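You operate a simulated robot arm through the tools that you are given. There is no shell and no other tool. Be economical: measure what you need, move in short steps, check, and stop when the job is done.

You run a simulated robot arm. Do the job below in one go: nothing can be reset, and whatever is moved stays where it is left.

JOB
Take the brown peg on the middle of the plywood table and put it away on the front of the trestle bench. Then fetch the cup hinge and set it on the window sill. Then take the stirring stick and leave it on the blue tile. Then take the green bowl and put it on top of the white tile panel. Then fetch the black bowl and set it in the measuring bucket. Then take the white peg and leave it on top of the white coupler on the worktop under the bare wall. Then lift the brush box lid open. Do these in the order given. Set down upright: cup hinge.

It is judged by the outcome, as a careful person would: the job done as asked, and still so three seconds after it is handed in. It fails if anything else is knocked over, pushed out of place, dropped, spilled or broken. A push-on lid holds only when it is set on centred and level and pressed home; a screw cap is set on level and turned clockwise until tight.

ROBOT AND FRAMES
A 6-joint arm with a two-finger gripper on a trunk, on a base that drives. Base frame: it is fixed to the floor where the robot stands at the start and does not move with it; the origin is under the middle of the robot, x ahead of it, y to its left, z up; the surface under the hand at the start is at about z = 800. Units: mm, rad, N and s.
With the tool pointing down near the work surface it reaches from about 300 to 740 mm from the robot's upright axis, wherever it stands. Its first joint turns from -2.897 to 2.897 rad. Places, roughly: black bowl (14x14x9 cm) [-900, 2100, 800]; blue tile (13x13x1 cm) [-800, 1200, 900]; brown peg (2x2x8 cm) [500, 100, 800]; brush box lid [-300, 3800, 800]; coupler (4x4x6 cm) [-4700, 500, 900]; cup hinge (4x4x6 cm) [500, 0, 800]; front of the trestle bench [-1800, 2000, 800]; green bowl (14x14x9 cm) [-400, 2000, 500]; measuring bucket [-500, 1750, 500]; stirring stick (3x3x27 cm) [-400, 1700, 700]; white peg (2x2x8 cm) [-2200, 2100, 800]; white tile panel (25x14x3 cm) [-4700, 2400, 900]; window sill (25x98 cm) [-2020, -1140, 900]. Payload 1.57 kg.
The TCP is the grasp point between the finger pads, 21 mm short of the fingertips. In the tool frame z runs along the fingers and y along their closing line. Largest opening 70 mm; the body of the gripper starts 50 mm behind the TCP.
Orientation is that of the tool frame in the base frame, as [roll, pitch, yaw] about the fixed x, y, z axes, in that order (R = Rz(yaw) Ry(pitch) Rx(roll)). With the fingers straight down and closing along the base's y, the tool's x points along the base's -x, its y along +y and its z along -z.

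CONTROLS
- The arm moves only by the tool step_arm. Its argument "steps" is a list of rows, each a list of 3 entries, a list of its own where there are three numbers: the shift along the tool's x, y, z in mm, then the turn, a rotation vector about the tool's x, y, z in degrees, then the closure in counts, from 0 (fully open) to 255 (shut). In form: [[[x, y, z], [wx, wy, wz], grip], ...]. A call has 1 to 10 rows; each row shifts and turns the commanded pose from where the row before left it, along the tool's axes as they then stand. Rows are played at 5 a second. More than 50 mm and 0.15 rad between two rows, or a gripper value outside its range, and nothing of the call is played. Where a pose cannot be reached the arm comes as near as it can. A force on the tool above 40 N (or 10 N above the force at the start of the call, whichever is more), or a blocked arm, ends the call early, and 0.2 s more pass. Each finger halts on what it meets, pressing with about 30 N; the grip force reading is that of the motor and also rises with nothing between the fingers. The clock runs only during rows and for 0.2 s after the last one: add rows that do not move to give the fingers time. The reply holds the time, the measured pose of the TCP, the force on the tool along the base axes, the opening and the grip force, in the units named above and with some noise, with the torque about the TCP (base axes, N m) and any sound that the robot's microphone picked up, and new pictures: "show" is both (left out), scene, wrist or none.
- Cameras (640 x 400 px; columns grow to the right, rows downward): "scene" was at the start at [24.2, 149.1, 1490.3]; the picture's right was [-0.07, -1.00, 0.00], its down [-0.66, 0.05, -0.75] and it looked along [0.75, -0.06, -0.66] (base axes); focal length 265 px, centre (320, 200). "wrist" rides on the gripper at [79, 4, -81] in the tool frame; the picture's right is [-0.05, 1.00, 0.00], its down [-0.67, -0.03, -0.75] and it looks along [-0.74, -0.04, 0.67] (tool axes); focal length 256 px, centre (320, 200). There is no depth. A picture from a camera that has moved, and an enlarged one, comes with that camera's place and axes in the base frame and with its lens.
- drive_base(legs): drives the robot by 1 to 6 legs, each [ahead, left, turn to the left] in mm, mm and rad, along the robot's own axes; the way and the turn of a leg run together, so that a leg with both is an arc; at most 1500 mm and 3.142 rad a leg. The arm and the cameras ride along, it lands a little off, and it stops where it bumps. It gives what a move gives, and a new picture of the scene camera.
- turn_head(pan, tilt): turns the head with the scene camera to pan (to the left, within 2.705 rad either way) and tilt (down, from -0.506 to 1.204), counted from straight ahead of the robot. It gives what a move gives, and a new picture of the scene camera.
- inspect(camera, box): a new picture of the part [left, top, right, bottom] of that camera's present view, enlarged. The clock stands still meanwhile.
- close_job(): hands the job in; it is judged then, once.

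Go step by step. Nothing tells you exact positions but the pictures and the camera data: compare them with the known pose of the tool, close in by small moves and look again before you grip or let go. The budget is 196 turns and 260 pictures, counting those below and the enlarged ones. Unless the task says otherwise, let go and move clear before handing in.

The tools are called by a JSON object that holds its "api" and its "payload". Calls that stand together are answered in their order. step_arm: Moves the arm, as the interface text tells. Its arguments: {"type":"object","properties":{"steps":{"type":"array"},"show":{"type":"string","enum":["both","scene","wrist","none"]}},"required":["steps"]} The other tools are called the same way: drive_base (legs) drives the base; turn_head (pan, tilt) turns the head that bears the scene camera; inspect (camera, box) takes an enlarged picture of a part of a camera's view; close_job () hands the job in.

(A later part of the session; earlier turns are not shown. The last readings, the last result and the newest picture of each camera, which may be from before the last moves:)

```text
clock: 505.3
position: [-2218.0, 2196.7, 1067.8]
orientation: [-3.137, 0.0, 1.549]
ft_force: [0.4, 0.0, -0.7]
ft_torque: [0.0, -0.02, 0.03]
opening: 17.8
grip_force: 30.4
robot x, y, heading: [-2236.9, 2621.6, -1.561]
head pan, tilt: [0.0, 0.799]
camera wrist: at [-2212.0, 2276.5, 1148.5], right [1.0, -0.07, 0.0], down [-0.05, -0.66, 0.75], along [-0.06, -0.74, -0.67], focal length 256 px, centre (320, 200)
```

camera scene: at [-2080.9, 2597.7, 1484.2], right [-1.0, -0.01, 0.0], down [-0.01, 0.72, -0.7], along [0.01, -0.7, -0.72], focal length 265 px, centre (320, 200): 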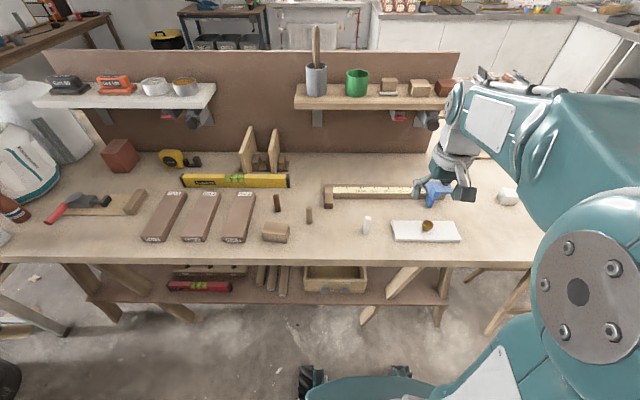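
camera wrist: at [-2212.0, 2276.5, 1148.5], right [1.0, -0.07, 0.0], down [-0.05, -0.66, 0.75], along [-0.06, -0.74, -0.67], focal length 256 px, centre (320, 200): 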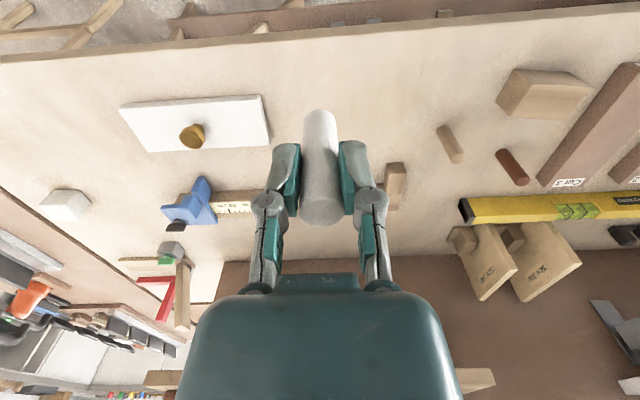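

The white peg is held. I'll drive to the west worktop near y 500.

{"api": "drive_base", "payload": {"legs": [[0, -820, 0], [0, -820, 0], [1060, 0, 0], [1060, 0, 0], [0, 0, -1.57]]}}

{"api": "turn_head", "payload": {"pan": 0.0, "tilt": 0.6}}

```text
clock: 527.5
position: [-4190.0, 374.1, 1066.3]
orientation: [-3.137, 0.002, 0.039]
ft_force: [0.1, 1.3, -0.7]
ft_torque: [0.03, 0.01, -0.02]
opening: 18.3
grip_force: 30.2
robot x, y, heading: [-3767.5, 419.4, -3.068]
head pan, tilt: [0.0, 0.799]
camera scene: at [-3782.1, 260.9, 1484.2], right [-0.07, 1.0, 0.0], down [0.72, 0.05, -0.7], along [-0.69, -0.05, -0.72], focal length 265 px, centre (320, 200)
```

scene: 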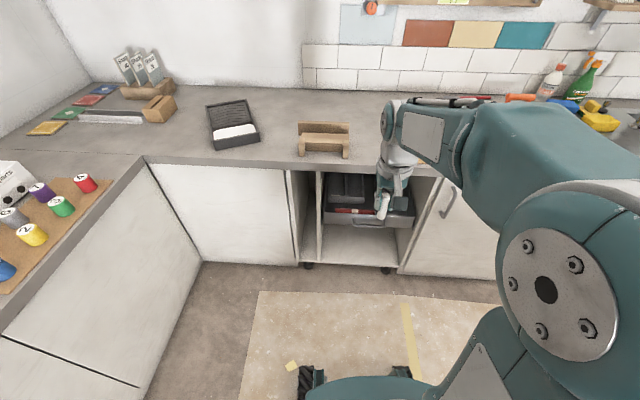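

```text
clock: 528.2
position: [-4189.5, 375.0, 1066.5]
orientation: [-3.137, 0.0, 0.041]
ft_force: [-0.1, -0.1, -0.5]
ft_torque: [-0.02, -0.01, -0.01]
opening: 18.0
grip_force: 30.2
robot x, y, heading: [-3770.3, 415.9, -3.069]
head pan, tilt: [0.0, 0.6]
camera scene: at [-3789.8, 260.5, 1501.1], right [-0.07, 1.0, 0.0], down [0.56, 0.04, -0.82], along [-0.82, -0.06, -0.57], focal length 265 px, centre (320, 200)
```

scene: 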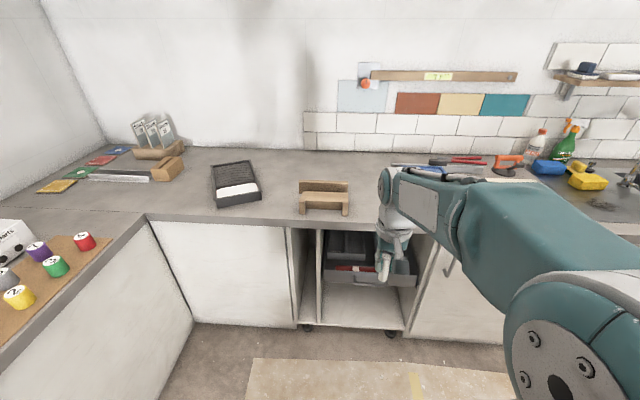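

The coupler must be hidden behind the hand. I'll move the hand to the left to see it.

{"api": "step_arm", "payload": {"steps": [[[0, 45, 0], [0, 0, 0], 255], [[0, 45, 0], [0, 0, 0], 255], [[0, 45, 0], [0, 0, 0], 255], [[0, 45, 0], [0, 0, 0], 255], [[0, 0, 0], [0, 0, 0], 255]], "show": "scene"}}

{"api": "inspect", "payload": {"camera": "scene", "box": [320, 140, 480, 240]}}

```text
clock: 529.4
position: [-4180.8, 196.5, 1067.9]
orientation: [-3.138, -0.001, 0.039]
ft_force: [0.3, -0.2, 0.3]
ft_torque: [-0.01, 0.04, -0.02]
opening: 17.9
grip_force: 30.2
robot x, y, heading: [-3766.8, 414.0, -3.07]
head pan, tilt: [0.0, 0.6]
camera scene: at [-3789.9, 259.6, 1501.0], right [-0.07, 1.0, 0.0], down [0.56, 0.04, -0.82], along [-0.82, -0.06, -0.57], focal length 265 px, centre (320, 200)
```

scene: 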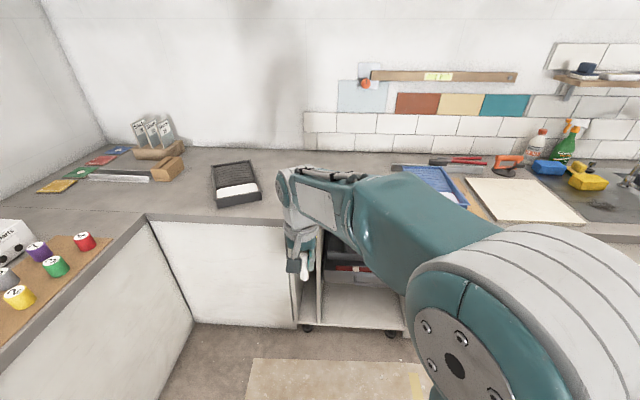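

```text
4.00 times, centred on (400, 190) of scene
camera zoom: at [-3789.9, 259.6, 1501.0], right [-0.07, 1.0, 0.0], down [0.56, 0.04, -0.82], along [-0.82, -0.06, -0.57], focal length 1059 px, centre (0, 240)
```

zoom: 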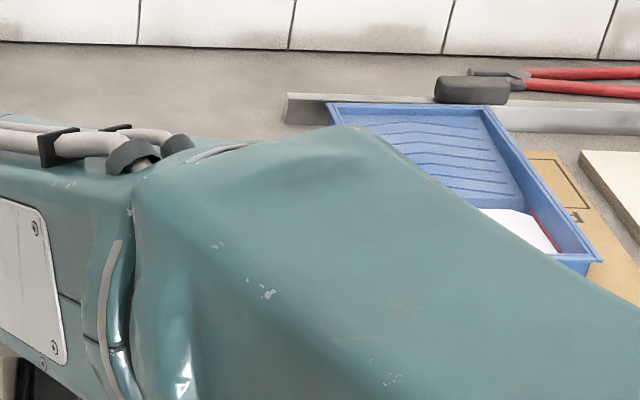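

The arm still hides it. I'll drive up to the worktop and use the wrist camera.

{"api": "drive_base", "payload": {"legs": [[0, 0, -0.072], [300, 0, 0]]}}

{"api": "step_arm", "payload": {"steps": [[[0, -45, 0], [0, 0, 0], 255], [[0, -45, 0], [0, 0, 0], 255], [[0, -45, 0], [0, 0, 0], 255], [[0, -45, 0], [0, 0, 0], 255], [[0, 0, 0], [0, 0, 0], 255]], "show": "both"}}

```text
clock: 531.9
position: [-4492.8, 228.6, 1066.2]
orientation: [-3.135, 0.003, -0.036]
ft_force: [1.5, 0.0, -0.6]
ft_torque: [0.01, 0.05, -0.01]
opening: 18.1
grip_force: 29.5
robot x, y, heading: [-4067.6, 414.8, 3.134]
head pan, tilt: [0.0, 0.6]
camera scene: at [-4098.8, 262.2, 1501.0], right [0.01, 1.0, 0.0], down [0.57, 0.0, -0.82], along [-0.82, 0.01, -0.57], focal length 265 px, centre (320, 200)
```

scene: 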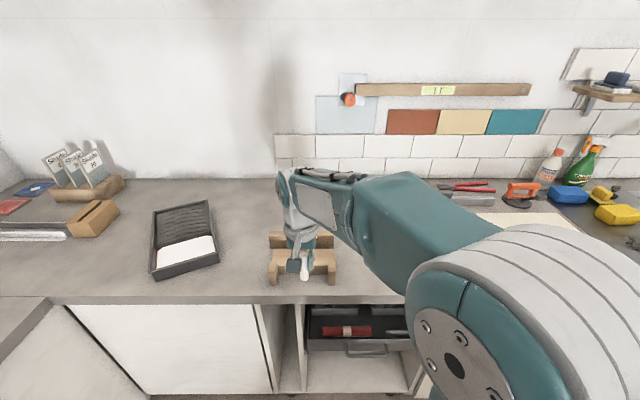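

```text
clock: 533.1
position: [-4488.2, 409.3, 1068.0]
orientation: [-3.139, 0.001, -0.035]
ft_force: [0.2, 0.2, -0.1]
ft_torque: [-0.04, -0.01, -0.03]
opening: 17.8
grip_force: 30.0
robot x, y, heading: [-4067.8, 416.4, 3.137]
head pan, tilt: [0.0, 0.6]
camera scene: at [-4098.7, 263.3, 1501.1], right [0.01, 1.0, 0.0], down [0.57, 0.0, -0.82], along [-0.82, 0.01, -0.57], focal length 265 px, centre (320, 200)
camera wrist: at [-4408.5, 401.7, 1148.5], right [-0.09, -1.0, 0.0], down [-0.66, 0.06, 0.75], along [-0.74, 0.07, -0.67], focal length 256 px, centre (320, 200)
```

scene: 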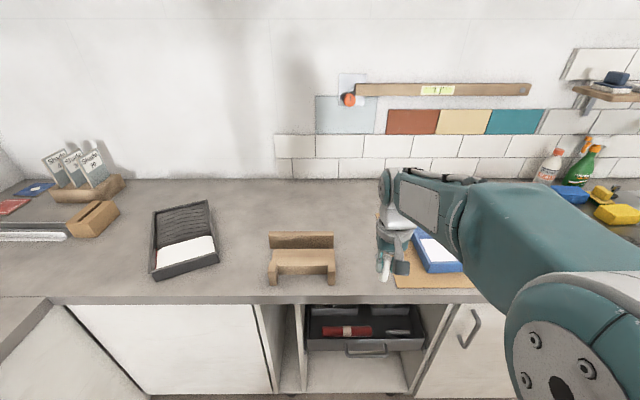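
wrist: 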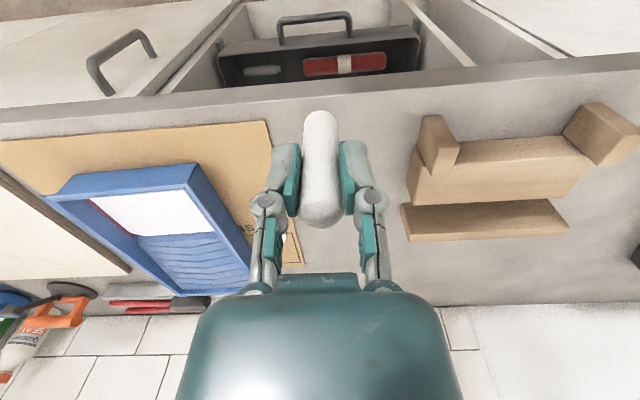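

The coupler may be hidden right behind the held peg. I'll shift 110 mm left and look past it.

{"api": "step_arm", "payload": {"steps": [[[0, 40, 0], [0, 0, 0], 255], [[0, 40, 0], [0, 0, 0], 255], [[0, 30, 0], [0, 0, 0], 255], [[0, 0, 0], [0, 0, 0], 255]], "show": "wrist"}}

```text
clock: 534.1
position: [-4486.1, 298.3, 1067.8]
orientation: [-3.138, 0.0, -0.037]
ft_force: [0.8, 0.2, -0.6]
ft_torque: [0.01, -0.02, 0.01]
opening: 18.1
grip_force: 30.2
robot x, y, heading: [-4065.3, 419.1, 3.137]
head pan, tilt: [0.0, 0.6]
camera wrist: at [-4408.4, 290.9, 1149.0], right [-0.09, -1.0, 0.0], down [-0.66, 0.06, 0.75], along [-0.74, 0.07, -0.67], focal length 256 px, centre (320, 200)
```

wrist: 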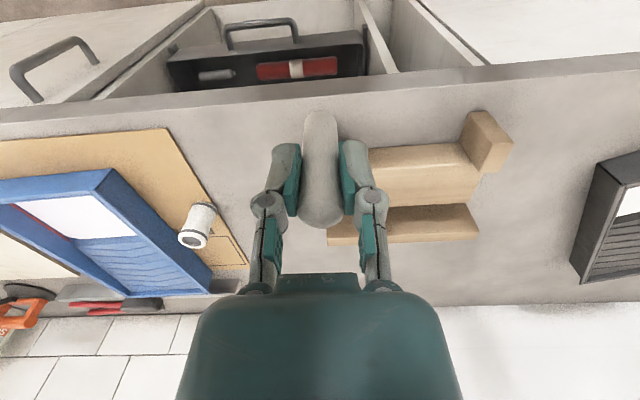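

{"api": "inspect", "payload": {"camera": "wrist", "box": [140, 170, 268, 250]}}

{"api": "inspect", "payload": {"camera": "scene", "box": [370, 200, 450, 250]}}

```text
5.00 times, centred on (204, 210) of wrist
camera zoom: at [-4408.4, 290.9, 1149.0], right [-0.09, -1.0, 0.0], down [-0.66, 0.06, 0.75], along [-0.74, 0.07, -0.67], focal length 1280 px, centre (900, 150)
```

zoom: 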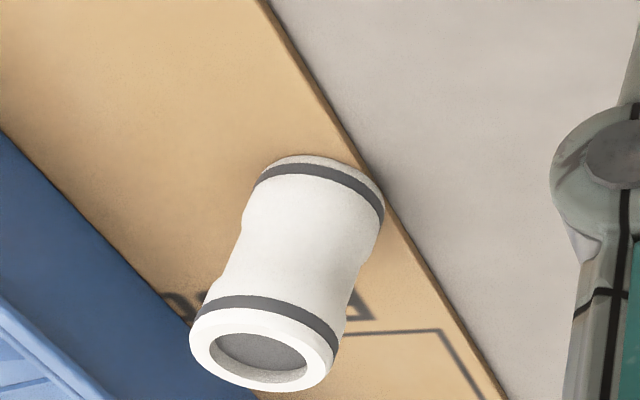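

```text
8.00 times, centred on (410, 225) of scene
camera zoom: at [-4098.8, 262.8, 1501.1], right [0.01, 1.0, 0.0], down [0.57, 0.0, -0.82], along [-0.82, 0.01, -0.57], focal length 2117 px, centre (-400, 0)
```

zoom: 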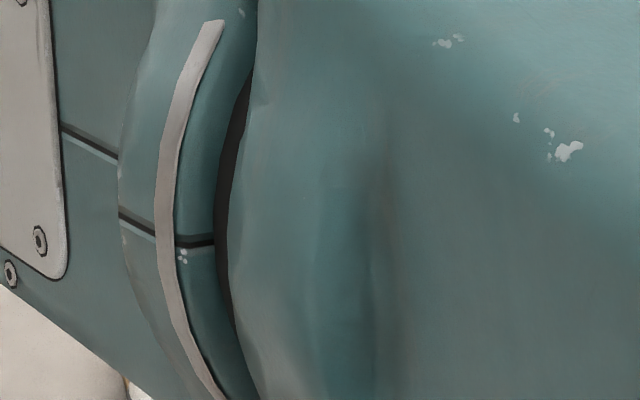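

The coupler stands upright on the cardboard at about [-4678, 487], with a round socket in its top at z ≈ 963. I'll bring the peg above it and compare.

{"api": "step_arm", "payload": {"steps": [[[-20, -18, 0], [0, 0, 0], 255], [[-33, -30, 0], [0, 0, 0], 255], [[-33, -30, 0], [0, 0, 0], 255], [[-33, -30, 0], [0, 0, 0], 255], [[-33, -30, 0], [0, 0, 0], 255], [[-30, -27, 0], [0, 0, 0], 255], [[-17, -17, 0], [0, 0, 0], 255], [[0, 0, 0], [0, 0, 0], 255]], "show": "wrist"}}

{"api": "inspect", "payload": {"camera": "wrist", "box": [256, 40, 384, 120]}}

```text
clock: 535.9
position: [-4680.0, 489.3, 1067.1]
orientation: [-3.138, 0.0, -0.036]
ft_force: [-0.6, -0.4, -0.8]
ft_torque: [0.03, 0.01, 0.0]
opening: 18.1
grip_force: 30.4
robot x, y, heading: [-4068.1, 417.7, 3.138]
head pan, tilt: [0.0, 0.6]
camera wrist: at [-4601.2, 482.4, 1149.0], right [-0.09, -1.0, 0.0], down [-0.66, 0.06, 0.75], along [-0.74, 0.07, -0.67], focal length 256 px, centre (320, 200)
```

wrist: 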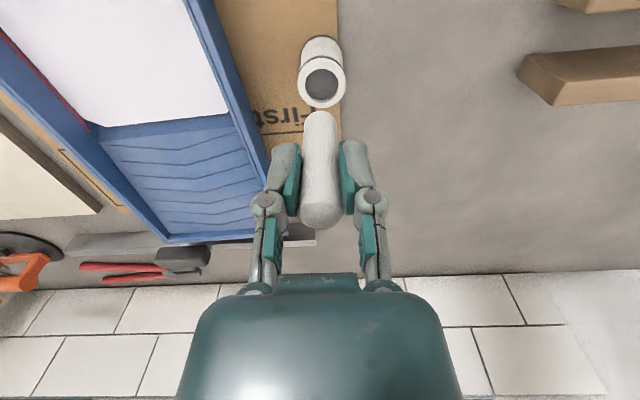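

```text
5.00 times, centred on (320, 80) of wrist
camera zoom: at [-4601.2, 482.4, 1149.0], right [-0.09, -1.0, 0.0], down [-0.66, 0.06, 0.75], along [-0.74, 0.07, -0.67], focal length 1280 px, centre (320, 800)
```

zoom: 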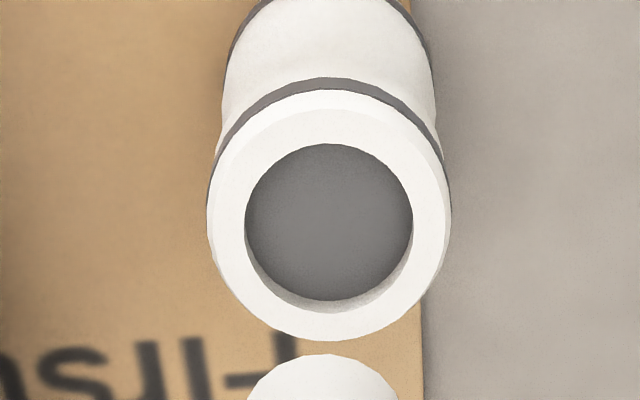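

The peg hangs within a millimetre or two over the socket (25 mm hole, 18 mm peg). I'll lower and check again just above it.

{"api": "step_arm", "payload": {"steps": [[[0, 0, 15], [0, 0, 0], 255], [[0, 0, 15], [0, 0, 0], 255], [[0, 0, 10], [0, 0, 0], 255], [[0, 0, 0], [0, 0, 0], 255]], "show": "none"}}

{"api": "inspect", "payload": {"camera": "wrist", "box": [256, 60, 384, 140]}}

```text
clock: 536.9
position: [-4681.6, 488.5, 1026.6]
orientation: [-3.139, 0.0, -0.036]
ft_force: [-0.4, 0.0, -0.1]
ft_torque: [-0.03, 0.01, 0.02]
opening: 18.0
grip_force: 30.4
robot x, y, heading: [-4065.0, 422.6, 3.14]
head pan, tilt: [0.0, 0.6]
```

```text
5.00 times, centred on (320, 100) of wrist
camera zoom: at [-4602.2, 481.9, 1108.6], right [-0.09, -1.0, 0.0], down [-0.66, 0.06, 0.75], along [-0.74, 0.07, -0.67], focal length 1280 px, centre (320, 700)
```

zoom: 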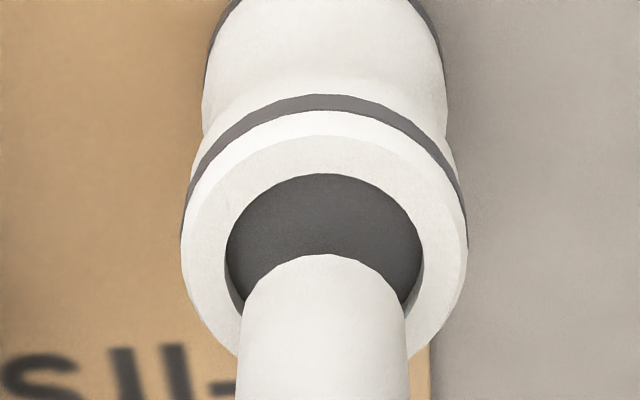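

Aligned within about 2 mm. I'll correct 1.5 mm and lower until the peg touches the socket's floor.

{"api": "step_arm", "payload": {"steps": [[[1.5, 0, 4], [0, 0, 0], 255], [[0, 0, 3], [0, 0, 0], 255], [[0, 0, 2], [0, 0, 0], 255], [[0, 0, 2], [0, 0, 0], 255], [[0, 0, 0], [0, 0, 0], 255]], "show": "none"}}

{"api": "inspect", "payload": {"camera": "wrist", "box": [256, 60, 384, 140]}}

```text
clock: 538.1
position: [-4680.0, 488.1, 1020.2]
orientation: [-3.135, 0.008, -0.037]
ft_force: [0.9, 0.7, 29.1]
ft_torque: [-0.01, 0.18, -0.01]
opening: 18.5
grip_force: 29.7
robot x, y, heading: [-4066.1, 417.0, 3.135]
head pan, tilt: [0.0, 0.6]
```

```text
5.00 times, centred on (320, 100) of wrist
camera zoom: at [-4601.0, 481.7, 1100.4], right [-0.09, -1.0, 0.0], down [-0.66, 0.06, 0.75], along [-0.75, 0.07, -0.66], focal length 1280 px, centre (320, 700)
```

zoom: 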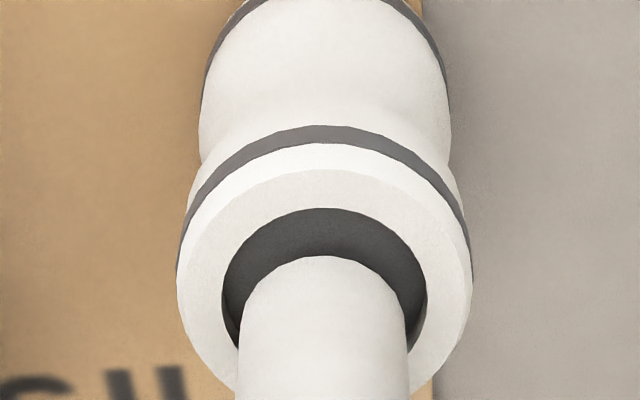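

The peg seems to sit on the socket's far lip, about 3–4 mm too far toward -x. I'll raise slightly, shift 3.5 mm toward the robot, and look.

{"api": "step_arm", "payload": {"steps": [[[0, 0, -6], [0, 0, 0], 255], [[3.5, 0, 0], [0, 0, 0], 255], [[0, 0, 0], [0, 0, 0], 255]], "show": "none"}}

{"api": "inspect", "payload": {"camera": "wrist", "box": [256, 60, 384, 140]}}

```text
clock: 538.9
position: [-4677.3, 489.5, 1021.5]
orientation: [-3.136, -0.001, -0.038]
ft_force: [1.0, 0.1, -0.9]
ft_torque: [0.0, -0.01, 0.02]
opening: 18.1
grip_force: 29.9
robot x, y, heading: [-4065.6, 416.3, 3.137]
head pan, tilt: [0.0, 0.6]
```

```text
5.00 times, centred on (320, 100) of wrist
camera zoom: at [-4598.4, 482.1, 1102.9], right [-0.09, -1.0, 0.0], down [-0.67, 0.06, 0.74], along [-0.74, 0.07, -0.67], focal length 1280 px, centre (320, 700)
```

zoom: 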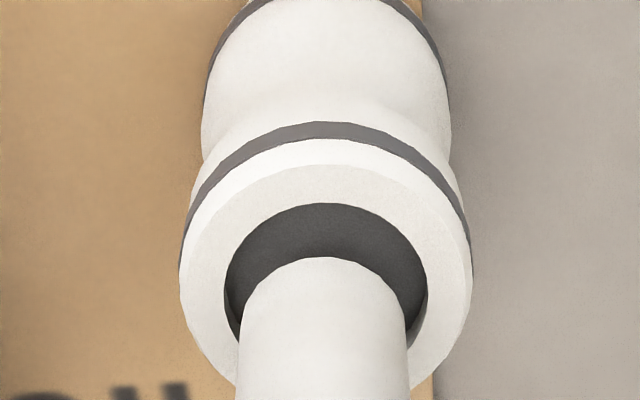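

Still about 4 mm too far toward -x by this view. I'll shift 4 mm more and lower gently.

{"api": "step_arm", "payload": {"steps": [[[2, 0, -2], [0, 0, 0], 255], [[2, 0, 0], [0, 0, 0], 255], [[0, 0, 0], [0, 0, 0], 255]], "show": "none"}}

{"api": "inspect", "payload": {"camera": "wrist", "box": [256, 60, 384, 140]}}

```text
clock: 539.7
position: [-4672.6, 487.2, 1023.9]
orientation: [-3.137, 0.0, -0.036]
ft_force: [0.6, 0.4, -0.4]
ft_torque: [0.0, 0.01, 0.02]
opening: 17.9
grip_force: 30.4
robot x, y, heading: [-4066.8, 415.3, 3.142]
head pan, tilt: [0.0, 0.6]
```

```text
5.00 times, centred on (320, 100) of wrist
camera zoom: at [-4594.3, 481.2, 1105.4], right [-0.09, -1.0, 0.0], down [-0.66, 0.06, 0.74], along [-0.74, 0.07, -0.67], focal length 1280 px, centre (320, 700)
```

zoom: 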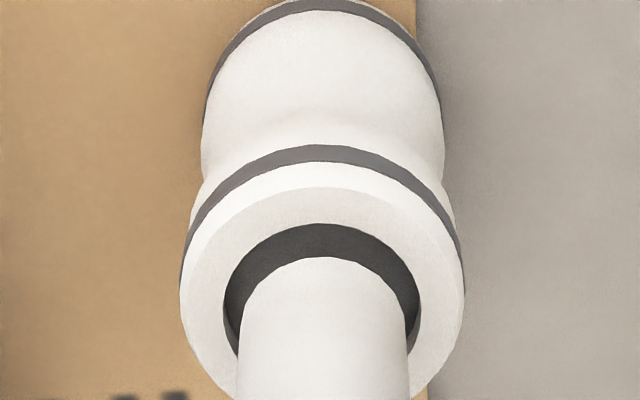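

Now it is centred to about a millimetre. I'll lower it into the socket.

{"api": "step_arm", "payload": {"steps": [[[0.5, 0, 3], [0, 0, 0], 255], [[0, 0, 2], [0, 0, 0], 255], [[0, 0, 2], [0, 0, 0], 255], [[0, 0, 2], [0, 0, 0], 255], [[0, 0, 0], [0, 0, 0], 255]], "show": "none"}}

{"api": "inspect", "payload": {"camera": "wrist", "box": [256, 60, 384, 140]}}

```text
clock: 540.9
position: [-4672.3, 488.7, 1017.6]
orientation: [-3.138, 0.007, -0.037]
ft_force: [-2.2, 0.0, 28.7]
ft_torque: [0.04, 0.33, -0.02]
opening: 18.4
grip_force: 29.6
robot x, y, heading: [-4066.1, 416.3, 3.138]
head pan, tilt: [0.0, 0.6]
```

```text
5.00 times, centred on (320, 100) of wrist
camera zoom: at [-4592.6, 481.0, 1098.5], right [-0.09, -1.0, 0.0], down [-0.66, 0.06, 0.75], along [-0.75, 0.07, -0.66], focal length 1280 px, centre (320, 700)
```

zoom: 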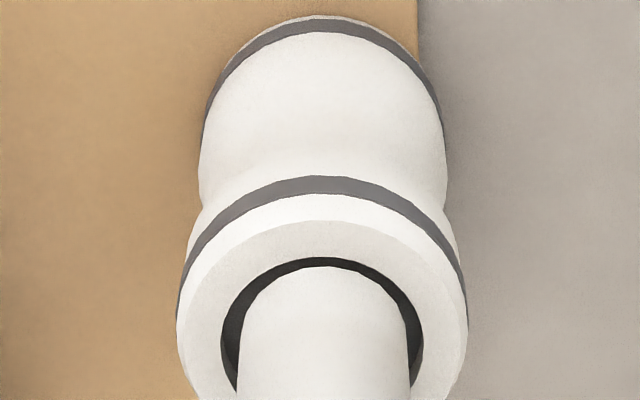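

The peg's end is now inside the socket and on its floor. I'll ease the load and open slowly.

{"api": "step_arm", "payload": {"steps": [[[0, 0, -2], [0, 0, 0], 255], [[0, 0, 0], [0, 0, 0], 225], [[0, 0, 0], [0, 0, 0], 195], [[0, 0, 0], [0, 0, 0], 160], [[0, 0, 0], [0, 0, 0], 110], [[0, 0, 0], [0, 0, 0], 110]], "show": "wrist"}}

{"api": "inspect", "payload": {"camera": "wrist", "box": [240, 60, 400, 160]}}

```text
clock: 542.3
position: [-4671.5, 486.8, 1017.0]
orientation: [-3.139, 0.0, -0.038]
ft_force: [-0.4, 0.2, -0.2]
ft_torque: [0.0, 0.01, -0.02]
opening: 39.8
grip_force: 0.1
robot x, y, heading: [-4068.0, 417.8, 3.142]
head pan, tilt: [0.0, 0.6]
camera wrist: at [-4593.7, 481.0, 1098.6], right [-0.09, -1.0, 0.0], down [-0.66, 0.06, 0.74], along [-0.74, 0.07, -0.67], focal length 256 px, centre (320, 200)
```

wrist: 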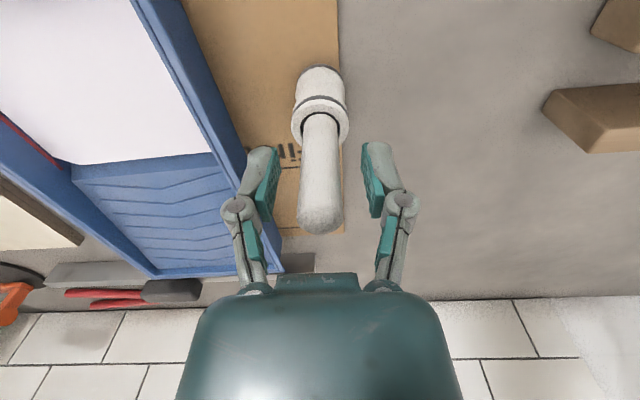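

```text
4.00 times, centred on (320, 110) of wrist
camera zoom: at [-4593.7, 481.0, 1098.6], right [-0.09, -1.0, 0.0], down [-0.66, 0.06, 0.74], along [-0.74, 0.07, -0.67], focal length 1024 px, centre (320, 560)
```

zoom: 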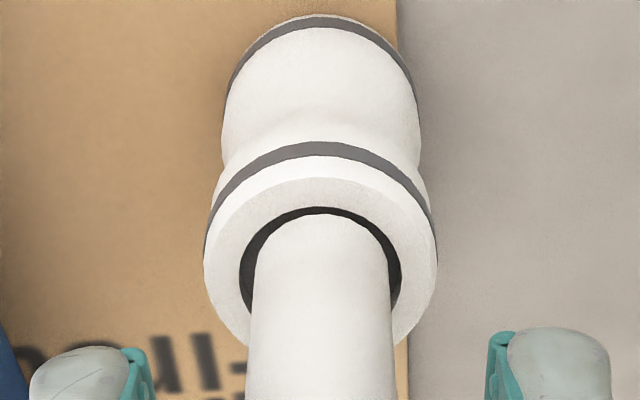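

The peg stands in the coupler's socket. I'll rise straight up, draw back and check it.

{"api": "step_arm", "payload": {"steps": [[[0, 0, -30], [0, 0, 0], 110], [[0, 0, -45], [0, 0, 0], 110], [[0, 0, -45], [0, 0, 0], 110], [[0, 0, -10], [0, 0, 0], 110], [[45, 20, 0], [0, 0, 0], 60], [[45, 20, 0], [0, 0, 0], 0], [[45, 20, 0], [0, 0, 0], 0], [[45, 20, 0], [0, 0, 0], 0], [[20, 20, 0], [0, 0, 0], 0]], "show": "wrist"}}

```text
clock: 544.3
position: [-4477.6, 381.3, 1145.4]
orientation: [-3.137, 0.002, -0.038]
ft_force: [-0.5, 0.4, 0.8]
ft_torque: [-0.01, 0.01, 0.03]
opening: 70.2
grip_force: 0.1
robot x, y, heading: [-4066.1, 416.0, 3.137]
head pan, tilt: [0.0, 0.6]
camera wrist: at [-4396.9, 374.7, 1226.4], right [-0.09, -1.0, 0.0], down [-0.66, 0.06, 0.75], along [-0.74, 0.07, -0.67], focal length 256 px, centre (320, 200)
```

wrist: 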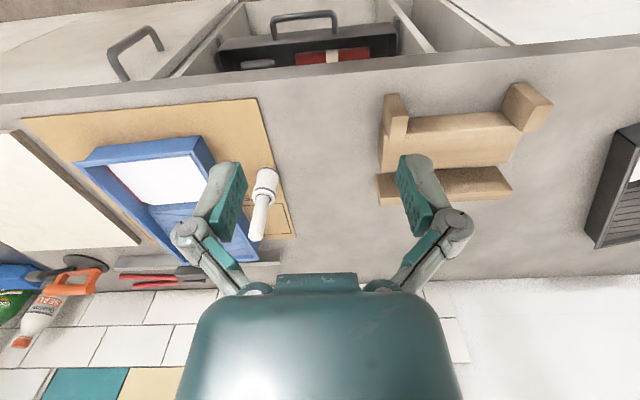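

The white peg stands on the coupler. For the last task I'll drive to the north wall bench with the brush box.

{"api": "drive_base", "payload": {"legs": [[-190, -1140, 0], [0, -1130, 0], [0, 0, -1.57], [0, -1300, 0], [0, -1300, 0]]}}

{"api": "turn_head", "payload": {"pan": -0.9, "tilt": 0.45}}

```text
clock: 571.8
position: [-1356.1, 3176.3, 1145.9]
orientation: [-3.135, 0.001, -1.569]
ft_force: [0.6, 0.8, -0.1]
ft_torque: [-0.03, -0.04, -0.01]
opening: 69.8
grip_force: 0.0
robot x, y, heading: [-1305.4, 2767.9, 1.606]
head pan, tilt: [0.0, 0.6]
camera scene: at [-1463.8, 2794.4, 1501.0], right [1.0, 0.03, 0.0], down [0.02, -0.57, -0.82], along [-0.03, 0.82, -0.57], focal length 265 px, centre (320, 200)
```

scene: 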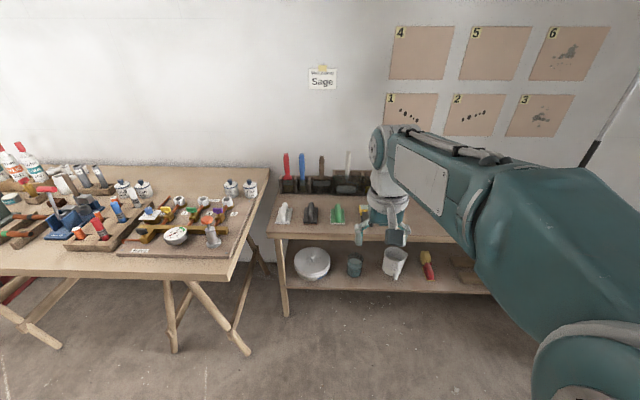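

```text
clock: 573.0
position: [-1356.3, 3175.6, 1145.5]
orientation: [-3.138, 0.001, -1.569]
ft_force: [-0.2, 0.2, -0.3]
ft_torque: [0.02, 0.0, -0.01]
opening: 70.1
grip_force: 0.0
robot x, y, heading: [-1303.3, 2766.5, 1.6]
head pan, tilt: [-0.901, 0.45]
camera scene: at [-1389.6, 2765.5, 1514.7], right [0.65, -0.76, 0.0], down [-0.33, -0.28, -0.9], along [0.69, 0.58, -0.44], focal length 265 px, centre (320, 200)
```

scene: 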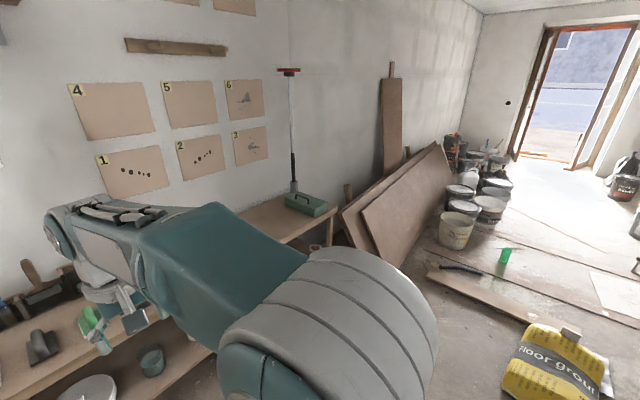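

The green brush box with a handle on its lid sits at the right end of the bench, near [-400, 3700]. I'll drive in front of it.

{"api": "drive_base", "payload": {"legs": [[150, -450, 0], [130, -440, -0.03]]}}

{"api": "turn_head", "payload": {"pan": 0.0, "tilt": 0.6}}

{"api": "step_arm", "payload": {"steps": [[[0, 0, 0], [0, 0, 0], 0]], "show": "wrist"}}

```text
clock: 578.2
position: [-458.3, 3481.7, 1145.7]
orientation: [-3.137, 0.0, -1.607]
ft_force: [-0.8, 1.2, -0.4]
ft_torque: [0.03, -0.01, 0.0]
opening: 70.2
grip_force: 0.2
robot x, y, heading: [-422.3, 3072.6, 1.568]
head pan, tilt: [-0.901, 0.45]
camera scene: at [-508.0, 3072.5, 1514.6], right [0.62, -0.79, 0.0], down [-0.34, -0.27, -0.9], along [0.71, 0.56, -0.43], focal length 265 px, centre (320, 200)
```

scene: 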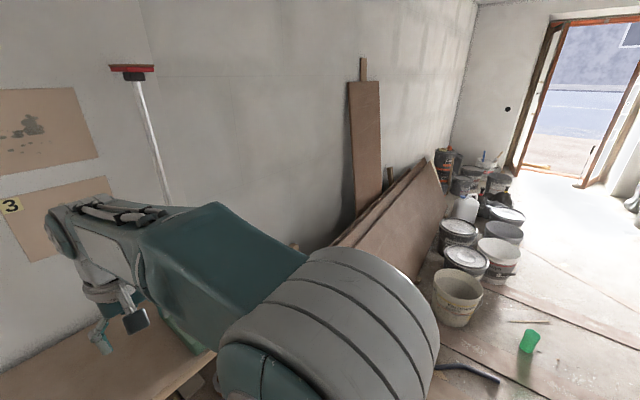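

```text
clock: 579.5
position: [-453.6, 3482.0, 1145.3]
orientation: [-3.138, 0.001, -1.608]
ft_force: [0.0, 0.3, 1.0]
ft_torque: [-0.03, 0.01, 0.0]
opening: 69.9
grip_force: 0.1
robot x, y, heading: [-420.3, 3075.7, 1.563]
head pan, tilt: [0.0, 0.6]
camera scene: at [-576.0, 3104.2, 1501.2], right [1.0, -0.01, 0.0], down [0.0, -0.57, -0.82], along [0.01, 0.82, -0.57], focal length 265 px, centre (320, 200)
```

scene: 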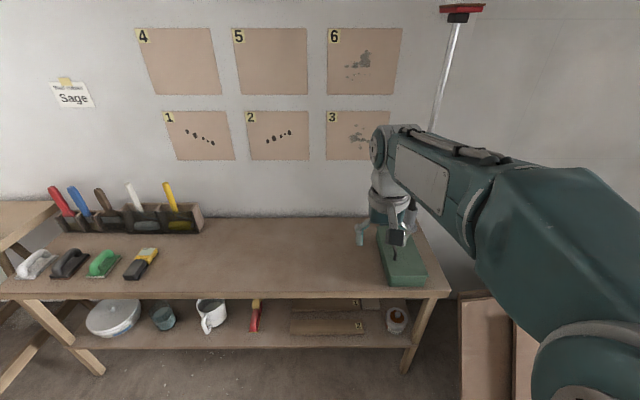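

```text
clock: 579.9
position: [-455.1, 3483.5, 1145.6]
orientation: [-3.136, 0.0, -1.607]
ft_force: [0.4, 0.1, -0.4]
ft_torque: [0.01, -0.02, 0.0]
opening: 69.9
grip_force: 0.0
robot x, y, heading: [-420.7, 3072.5, 1.56]
head pan, tilt: [0.0, 0.6]
camera wrist: at [-462.3, 3403.8, 1226.5], right [-1.0, 0.09, 0.0], down [0.06, 0.66, 0.75], along [0.07, 0.74, -0.67], focal length 256 px, centre (320, 200)
```

wrist: 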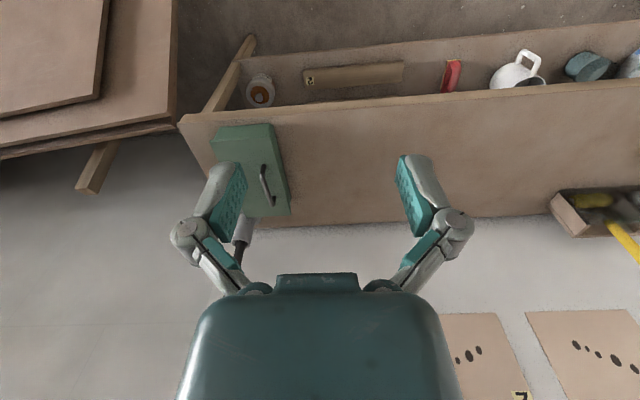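

I see the green box with an arched handle on its lid. I'll zoom to find handle and hinge side.

{"api": "inspect", "payload": {"camera": "wrist", "box": [180, 100, 340, 200]}}

{"api": "inspect", "payload": {"camera": "scene", "box": [350, 200, 470, 300]}}

```text
4.00 times, centred on (260, 150) of wrist
camera zoom: at [-462.3, 3403.8, 1226.5], right [-1.0, 0.09, 0.0], down [0.06, 0.66, 0.75], along [0.07, 0.74, -0.67], focal length 1024 px, centre (560, 400)
```

zoom: 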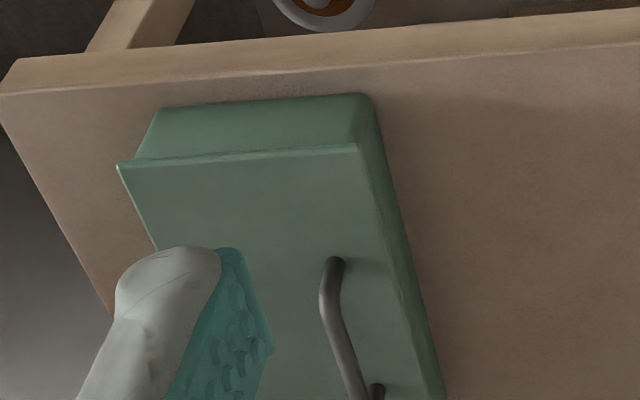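

```text
4.00 times, centred on (410, 250) of scene
camera zoom: at [-576.7, 3104.2, 1501.1], right [1.0, -0.01, 0.0], down [0.0, -0.57, -0.82], along [0.01, 0.82, -0.57], focal length 1059 px, centre (-40, 0)
```

zoom: 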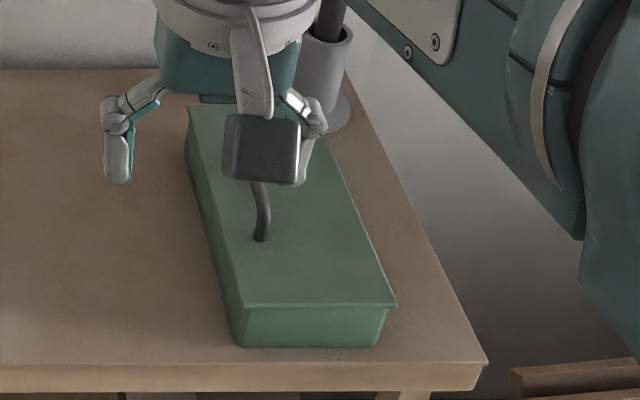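

The box lies along y (x -362…-236, y 3630…3861, top z ≈ 850) with an arched handle at x ≈ -325, so the hinge should be on its right (+x) side. I'll move the base 130 mm closer and view the handle from above.

{"api": "drive_base", "payload": {"legs": [[130, -60, 0]]}}

{"api": "step_arm", "payload": {"steps": [[[0, -30, 0], [0, 0, 0], 0], [[-40, 0, 30], [0, 0, 0], 0], [[-40, 0, 30], [0, 0, 0], 0], [[0, 0, 40], [0, 0, 0], 0], [[0, 0, 0], [0, 0, 0], 0]], "show": "wrist"}}

```text
clock: 581.2
position: [-395.8, 3608.7, 1145.7]
orientation: [-3.138, 0.0, -1.607]
ft_force: [0.3, 0.1, -0.4]
ft_torque: [0.0, 0.01, 0.0]
opening: 70.1
grip_force: 0.0
robot x, y, heading: [-363.2, 3199.5, 1.57]
head pan, tilt: [0.0, 0.6]
camera scene: at [-520.5, 3230.3, 1500.7], right [1.0, 0.0, 0.0], down [0.0, -0.57, -0.82], along [0.01, 0.82, -0.57], focal length 265 px, centre (320, 200)
```

scene: 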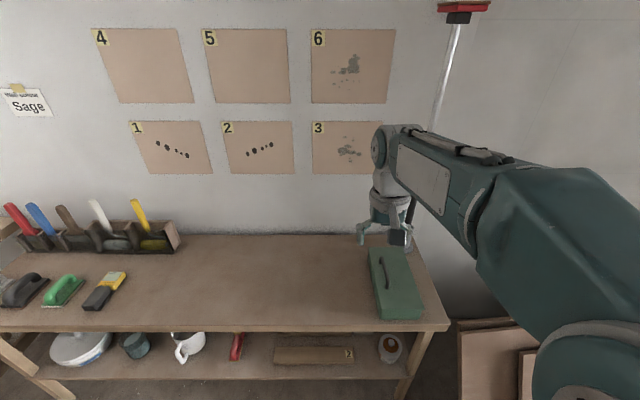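

```text
clock: 582.4
position: [-360.4, 3691.1, 1046.4]
orientation: [-3.141, 0.0, -1.607]
ft_force: [-0.1, 0.1, 0.7]
ft_torque: [-0.02, 0.02, -0.01]
opening: 70.1
grip_force: 0.1
robot x, y, heading: [-362.7, 3198.9, 1.56]
head pan, tilt: [0.0, 0.6]
camera wrist: at [-366.8, 3612.0, 1127.3], right [-1.0, 0.09, 0.0], down [0.06, 0.66, 0.75], along [0.07, 0.74, -0.67], focal length 256 px, centre (320, 200)
```

wrist: 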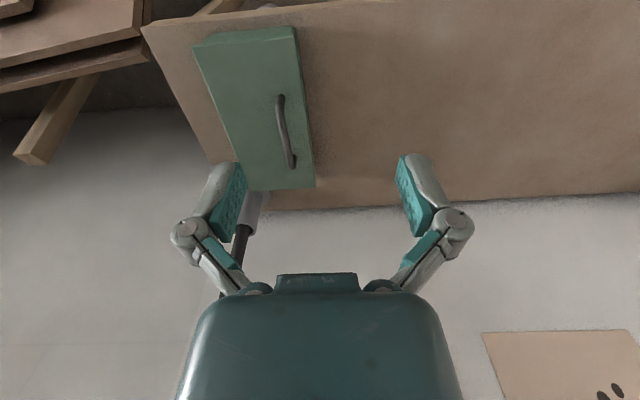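

By comparing views, the bench here is lower (z ≈ 700): the lid is at z ≈ 753, with the handle near x -288, y 3788…3910. I'll come 90 mm closer and place the hand above the handle.

{"api": "drive_base", "payload": {"legs": [[90, -40, 0]]}}

{"api": "step_arm", "payload": {"steps": [[[0, -32, 20], [0, 0, 0], 0], [[-35, 0, 30], [0, 0, 0], 0], [[0, 0, 45], [0, 0, 0], 0], [[0, 0, 45], [0, 0, 0], 0], [[0, 0, 0], [0, 0, 0], 0]], "show": "wrist"}}

```text
clock: 583.5
position: [-325.9, 3784.1, 1045.7]
orientation: [-3.136, -0.001, -1.604]
ft_force: [0.2, -0.6, -0.1]
ft_torque: [0.0, -0.02, -0.01]
opening: 70.1
grip_force: 0.1
robot x, y, heading: [-323.1, 3292.7, 1.568]
head pan, tilt: [0.0, 0.6]
camera scene: at [-487.0, 3324.7, 1500.2], right [1.0, 0.0, 0.01], down [0.0, -0.57, -0.82], along [0.01, 0.82, -0.57], focal length 265 px, centre (320, 200)
```

scene: 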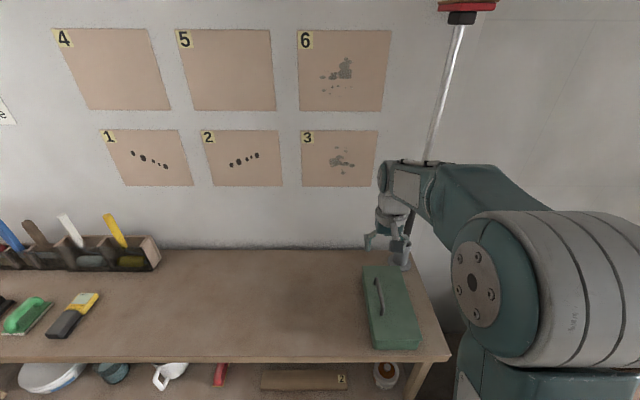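

```text
clock: 584.7
position: [-285.7, 3816.2, 905.9]
orientation: [3.141, 0.002, -1.604]
ft_force: [0.0, -0.5, -0.5]
ft_torque: [-0.02, 0.0, -0.01]
opening: 70.2
grip_force: 0.1
robot x, y, heading: [-324.1, 3291.4, 1.566]
head pan, tilt: [0.0, 0.6]
camera wrist: at [-293.6, 3737.7, 987.6], right [-1.0, 0.09, 0.0], down [0.06, 0.66, 0.75], along [0.06, 0.74, -0.67], focal length 256 px, centre (320, 200)
```

wrist: 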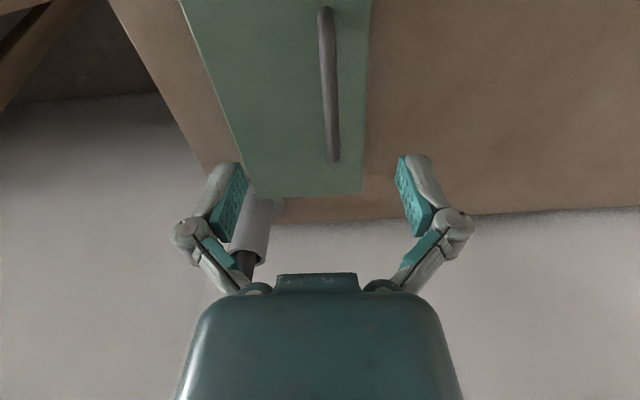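

The handle's bar runs at x ≈ -294, centred near y 3856. I'll line up with it and come lower.

{"api": "step_arm", "payload": {"steps": [[[-40, 9, 0], [0, 0, 0], 0], [[0, 0, 40], [0, 0, 0], 0], [[0, 0, 25], [0, 0, 0], 0], [[0, 0, 0], [0, 0, 0], 0]], "show": "wrist"}}

{"api": "inspect", "payload": {"camera": "scene", "box": [340, 220, 460, 320]}}

```text
clock: 585.7
position: [-293.8, 3858.6, 840.3]
orientation: [3.14, 0.001, -1.605]
ft_force: [-0.1, 0.8, 0.4]
ft_torque: [-0.01, 0.0, -0.02]
opening: 69.9
grip_force: 0.2
robot x, y, heading: [-324.6, 3295.6, 1.565]
head pan, tilt: [0.0, 0.6]
camera wrist: at [-301.5, 3779.6, 921.1], right [-1.0, 0.09, 0.0], down [0.06, 0.66, 0.75], along [0.06, 0.74, -0.67], focal length 256 px, centre (320, 200)
```

wrist: 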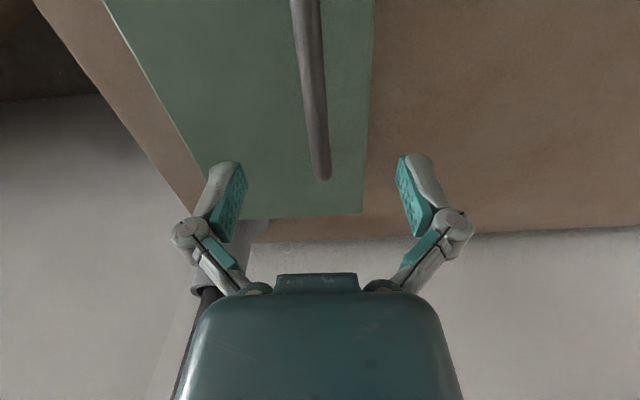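

```text
4.00 times, centred on (400, 270) of scene
camera zoom: at [-478.8, 3325.3, 1501.1], right [1.0, -0.01, 0.0], down [0.0, -0.57, -0.82], along [0.0, 0.82, -0.57], focal length 1059 px, centre (0, -80)
```

zoom: 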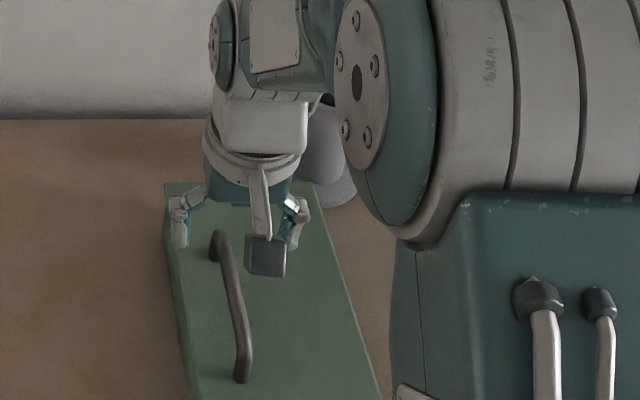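

The bar spans y 3783…3895 at x ≈ -296. I'll shift to its middle and lower the fingers around it.

{"api": "step_arm", "payload": {"steps": [[[18, 2, 0], [0, 0, 0], 0], [[0, 0, 20], [0, 0, 0], 0], [[0, 0, 15], [0, 0, 0], 0], [[0, 0, 8], [0, 0, 0], 0], [[0, 0, 0], [0, 0, 0], 0]], "show": "wrist"}}

{"api": "inspect", "payload": {"camera": "scene", "box": [340, 220, 460, 320]}}

```text
clock: 586.9
position: [-298.4, 3842.3, 797.3]
orientation: [-3.14, 0.0, -1.603]
ft_force: [0.2, 0.7, 0.9]
ft_torque: [0.01, 0.0, -0.01]
opening: 70.2
grip_force: 0.1
robot x, y, heading: [-325.3, 3293.6, 1.568]
head pan, tilt: [0.0, 0.6]
camera wrist: at [-305.4, 3762.4, 879.1], right [-1.0, 0.09, 0.0], down [0.06, 0.66, 0.75], along [0.06, 0.74, -0.67], focal length 256 px, centre (320, 200)
```

wrist: 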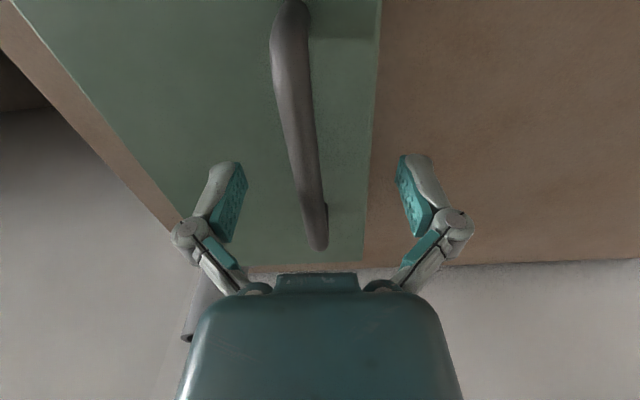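

```text
4.00 times, centred on (400, 270) of scene
camera zoom: at [-478.8, 3325.3, 1501.1], right [1.0, -0.01, 0.0], down [0.0, -0.57, -0.82], along [0.0, 0.82, -0.57], focal length 1059 px, centre (0, -80)
```

zoom: 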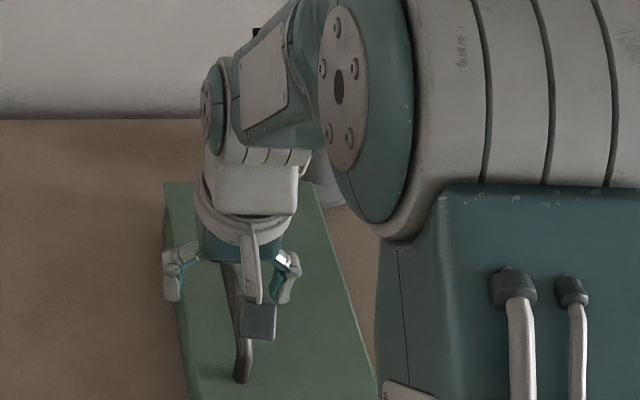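

The bar is about 7 mm to the right of the finger centre at z ≈ 793. I'll correct and close on it.

{"api": "step_arm", "payload": {"steps": [[[0, -7, 5], [0, 0, 0], 0], [[0, 0, 0], [0, 0, 0], 120], [[0, 0, 0], [0, 0, 0], 200], [[0, 0, 0], [0, 0, 0], 255], [[0, 0, 0], [0, 0, 0], 255], [[0, 0, 0], [0, 0, 0], 255]], "show": "wrist"}}

```text
clock: 588.3
position: [-292.6, 3841.2, 793.5]
orientation: [3.141, 0.002, -1.602]
ft_force: [-26.8, -1.1, 10.4]
ft_torque: [0.05, -0.07, 0.46]
opening: 11.0
grip_force: 32.1
robot x, y, heading: [-320.0, 3293.3, 1.568]
head pan, tilt: [0.0, 0.6]
camera wrist: at [-300.2, 3762.0, 874.3], right [-1.0, 0.09, 0.0], down [0.06, 0.66, 0.75], along [0.06, 0.74, -0.67], focal length 256 px, centre (320, 200)
```

wrist: 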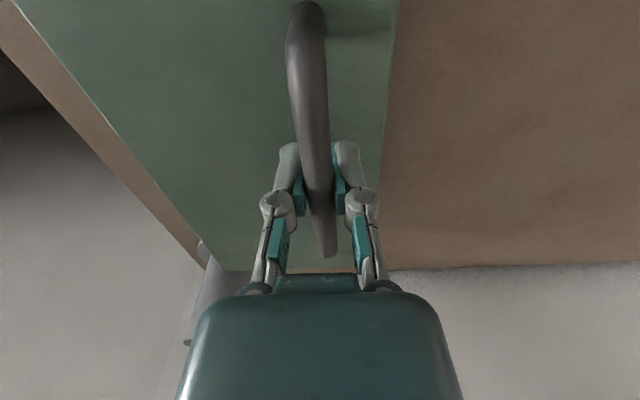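

The bar is held, but with a side load of 27 N. I'll relieve it by shifting 2–3 mm toward -x.

{"api": "step_arm", "payload": {"steps": [[[0, 1.5, 0], [0, 0, 0], 255], [[0, 1.5, 0], [0, 0, 0], 255], [[0, 0, 0], [0, 0, 0], 255]], "show": "none"}}

```text
clock: 589.1
position: [-292.8, 3840.2, 794.0]
orientation: [3.141, 0.003, -1.603]
ft_force: [-19.7, 9.6, 5.0]
ft_torque: [-0.09, -0.05, 0.47]
opening: 10.6
grip_force: 31.8
robot x, y, heading: [-320.2, 3294.1, 1.566]
head pan, tilt: [0.0, 0.6]
```

Some load remains from yaw misalignment. I'll turn slightly with the load and shift a bit more.

{"api": "step_arm", "payload": {"steps": [[[0, 2, 0], [0, 0, -1.5], 255], [[0, 2, 0], [0, 0, -1.5], 255], [[0, 0, 0], [0, 0, 0], 255]], "show": "none"}}

```text
clock: 589.9
position: [-294.2, 3840.4, 792.6]
orientation: [3.141, 0.004, -1.551]
ft_force: [14.0, 24.3, -5.4]
ft_torque: [0.03, 0.04, -0.27]
opening: 10.7
grip_force: 31.8
robot x, y, heading: [-324.1, 3294.3, 1.565]
head pan, tilt: [0.0, 0.6]
```

Overshot; I'll go back about a third.

{"api": "step_arm", "payload": {"steps": [[[-2, -1, 0], [0, 0, 1.1], 255], [[0, 0, 0], [0, 0, 0], 255], [[0, 0, 0], [0, 0, 0], 255]], "show": "none"}}

```text
clock: 590.7
position: [-292.1, 3841.3, 793.2]
orientation: [3.139, -0.002, -1.571]
ft_force: [18.9, 1.8, 2.3]
ft_torque: [-0.02, 0.04, -0.01]
opening: 10.3
grip_force: 32.5
robot x, y, heading: [-322.7, 3294.2, 1.568]
head pan, tilt: [0.0, 0.6]
```

The twist is gone; the rest is a small push in x. I'll now relieve it and start lifting the lid along its arc about the right-hand edge, slowly, watching forces.

{"api": "step_arm", "payload": {"steps": [[[0, -3, 0], [0, 0, 0], 255], [[0, -4.2, -9.2], [0, 0, 0], 255], [[0, -4.2, -9.2], [0, 0, 0], 255], [[0, 0, 0], [0, 0, 0], 255]], "show": "both"}}

```text
clock: 591.7
position: [-285.9, 3840.6, 811.4]
orientation: [-3.14, -0.005, -1.572]
ft_force: [-7.5, -24.3, 3.0]
ft_torque: [-0.42, 0.03, -0.02]
opening: 10.5
grip_force: 31.7
robot x, y, heading: [-326.0, 3293.9, 1.563]
head pan, tilt: [0.0, 0.6]
camera scene: at [-480.2, 3323.5, 1501.0], right [1.0, 0.0, 0.0], down [0.0, -0.57, -0.82], along [0.0, 0.82, -0.57], focal length 265 px, centre (320, 200)
camera wrist: at [-289.8, 3762.1, 892.5], right [-1.0, 0.05, 0.0], down [0.04, 0.67, 0.74], along [0.04, 0.74, -0.67], focal length 256 px, centre (320, 200)
```

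scene: 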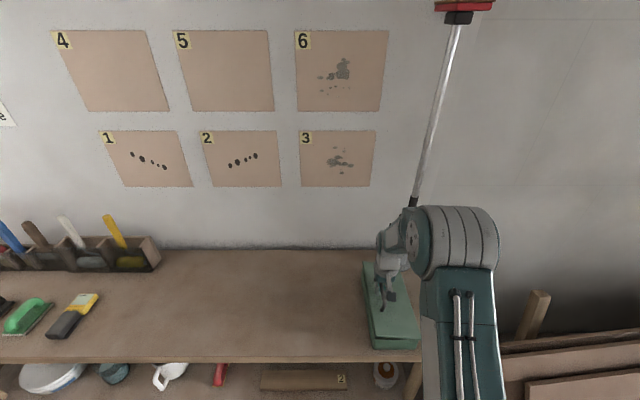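
wrist: 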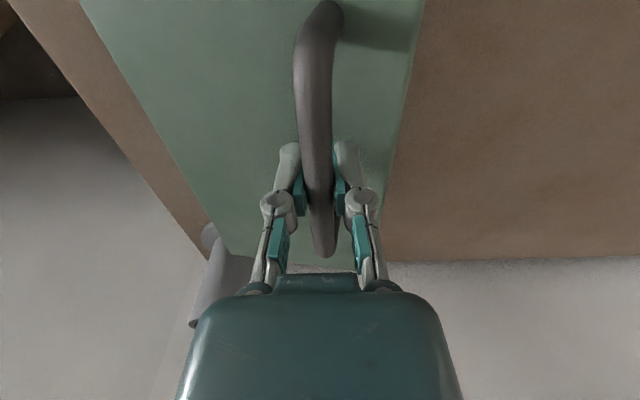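

The handle follows with low vertical force. I'll check the lid in an enlarged view.

{"api": "inspect", "payload": {"camera": "scene", "box": [340, 240, 460, 360]}}

```text
3.33 times, centred on (400, 300) of scene
camera zoom: at [-480.2, 3323.5, 1501.0], right [1.0, 0.0, 0.0], down [0.0, -0.57, -0.82], along [0.0, 0.82, -0.57], focal length 882 px, centre (53, -133)
```

zoom: 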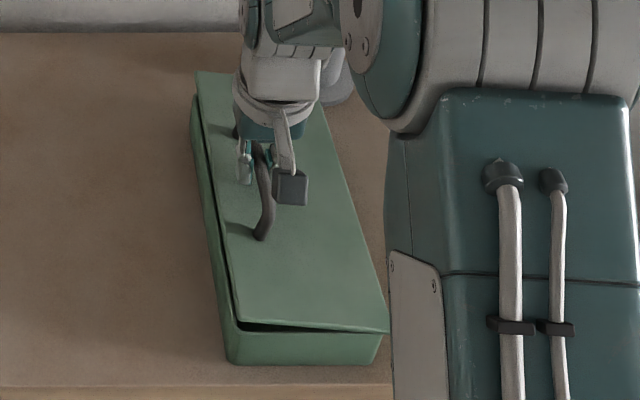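

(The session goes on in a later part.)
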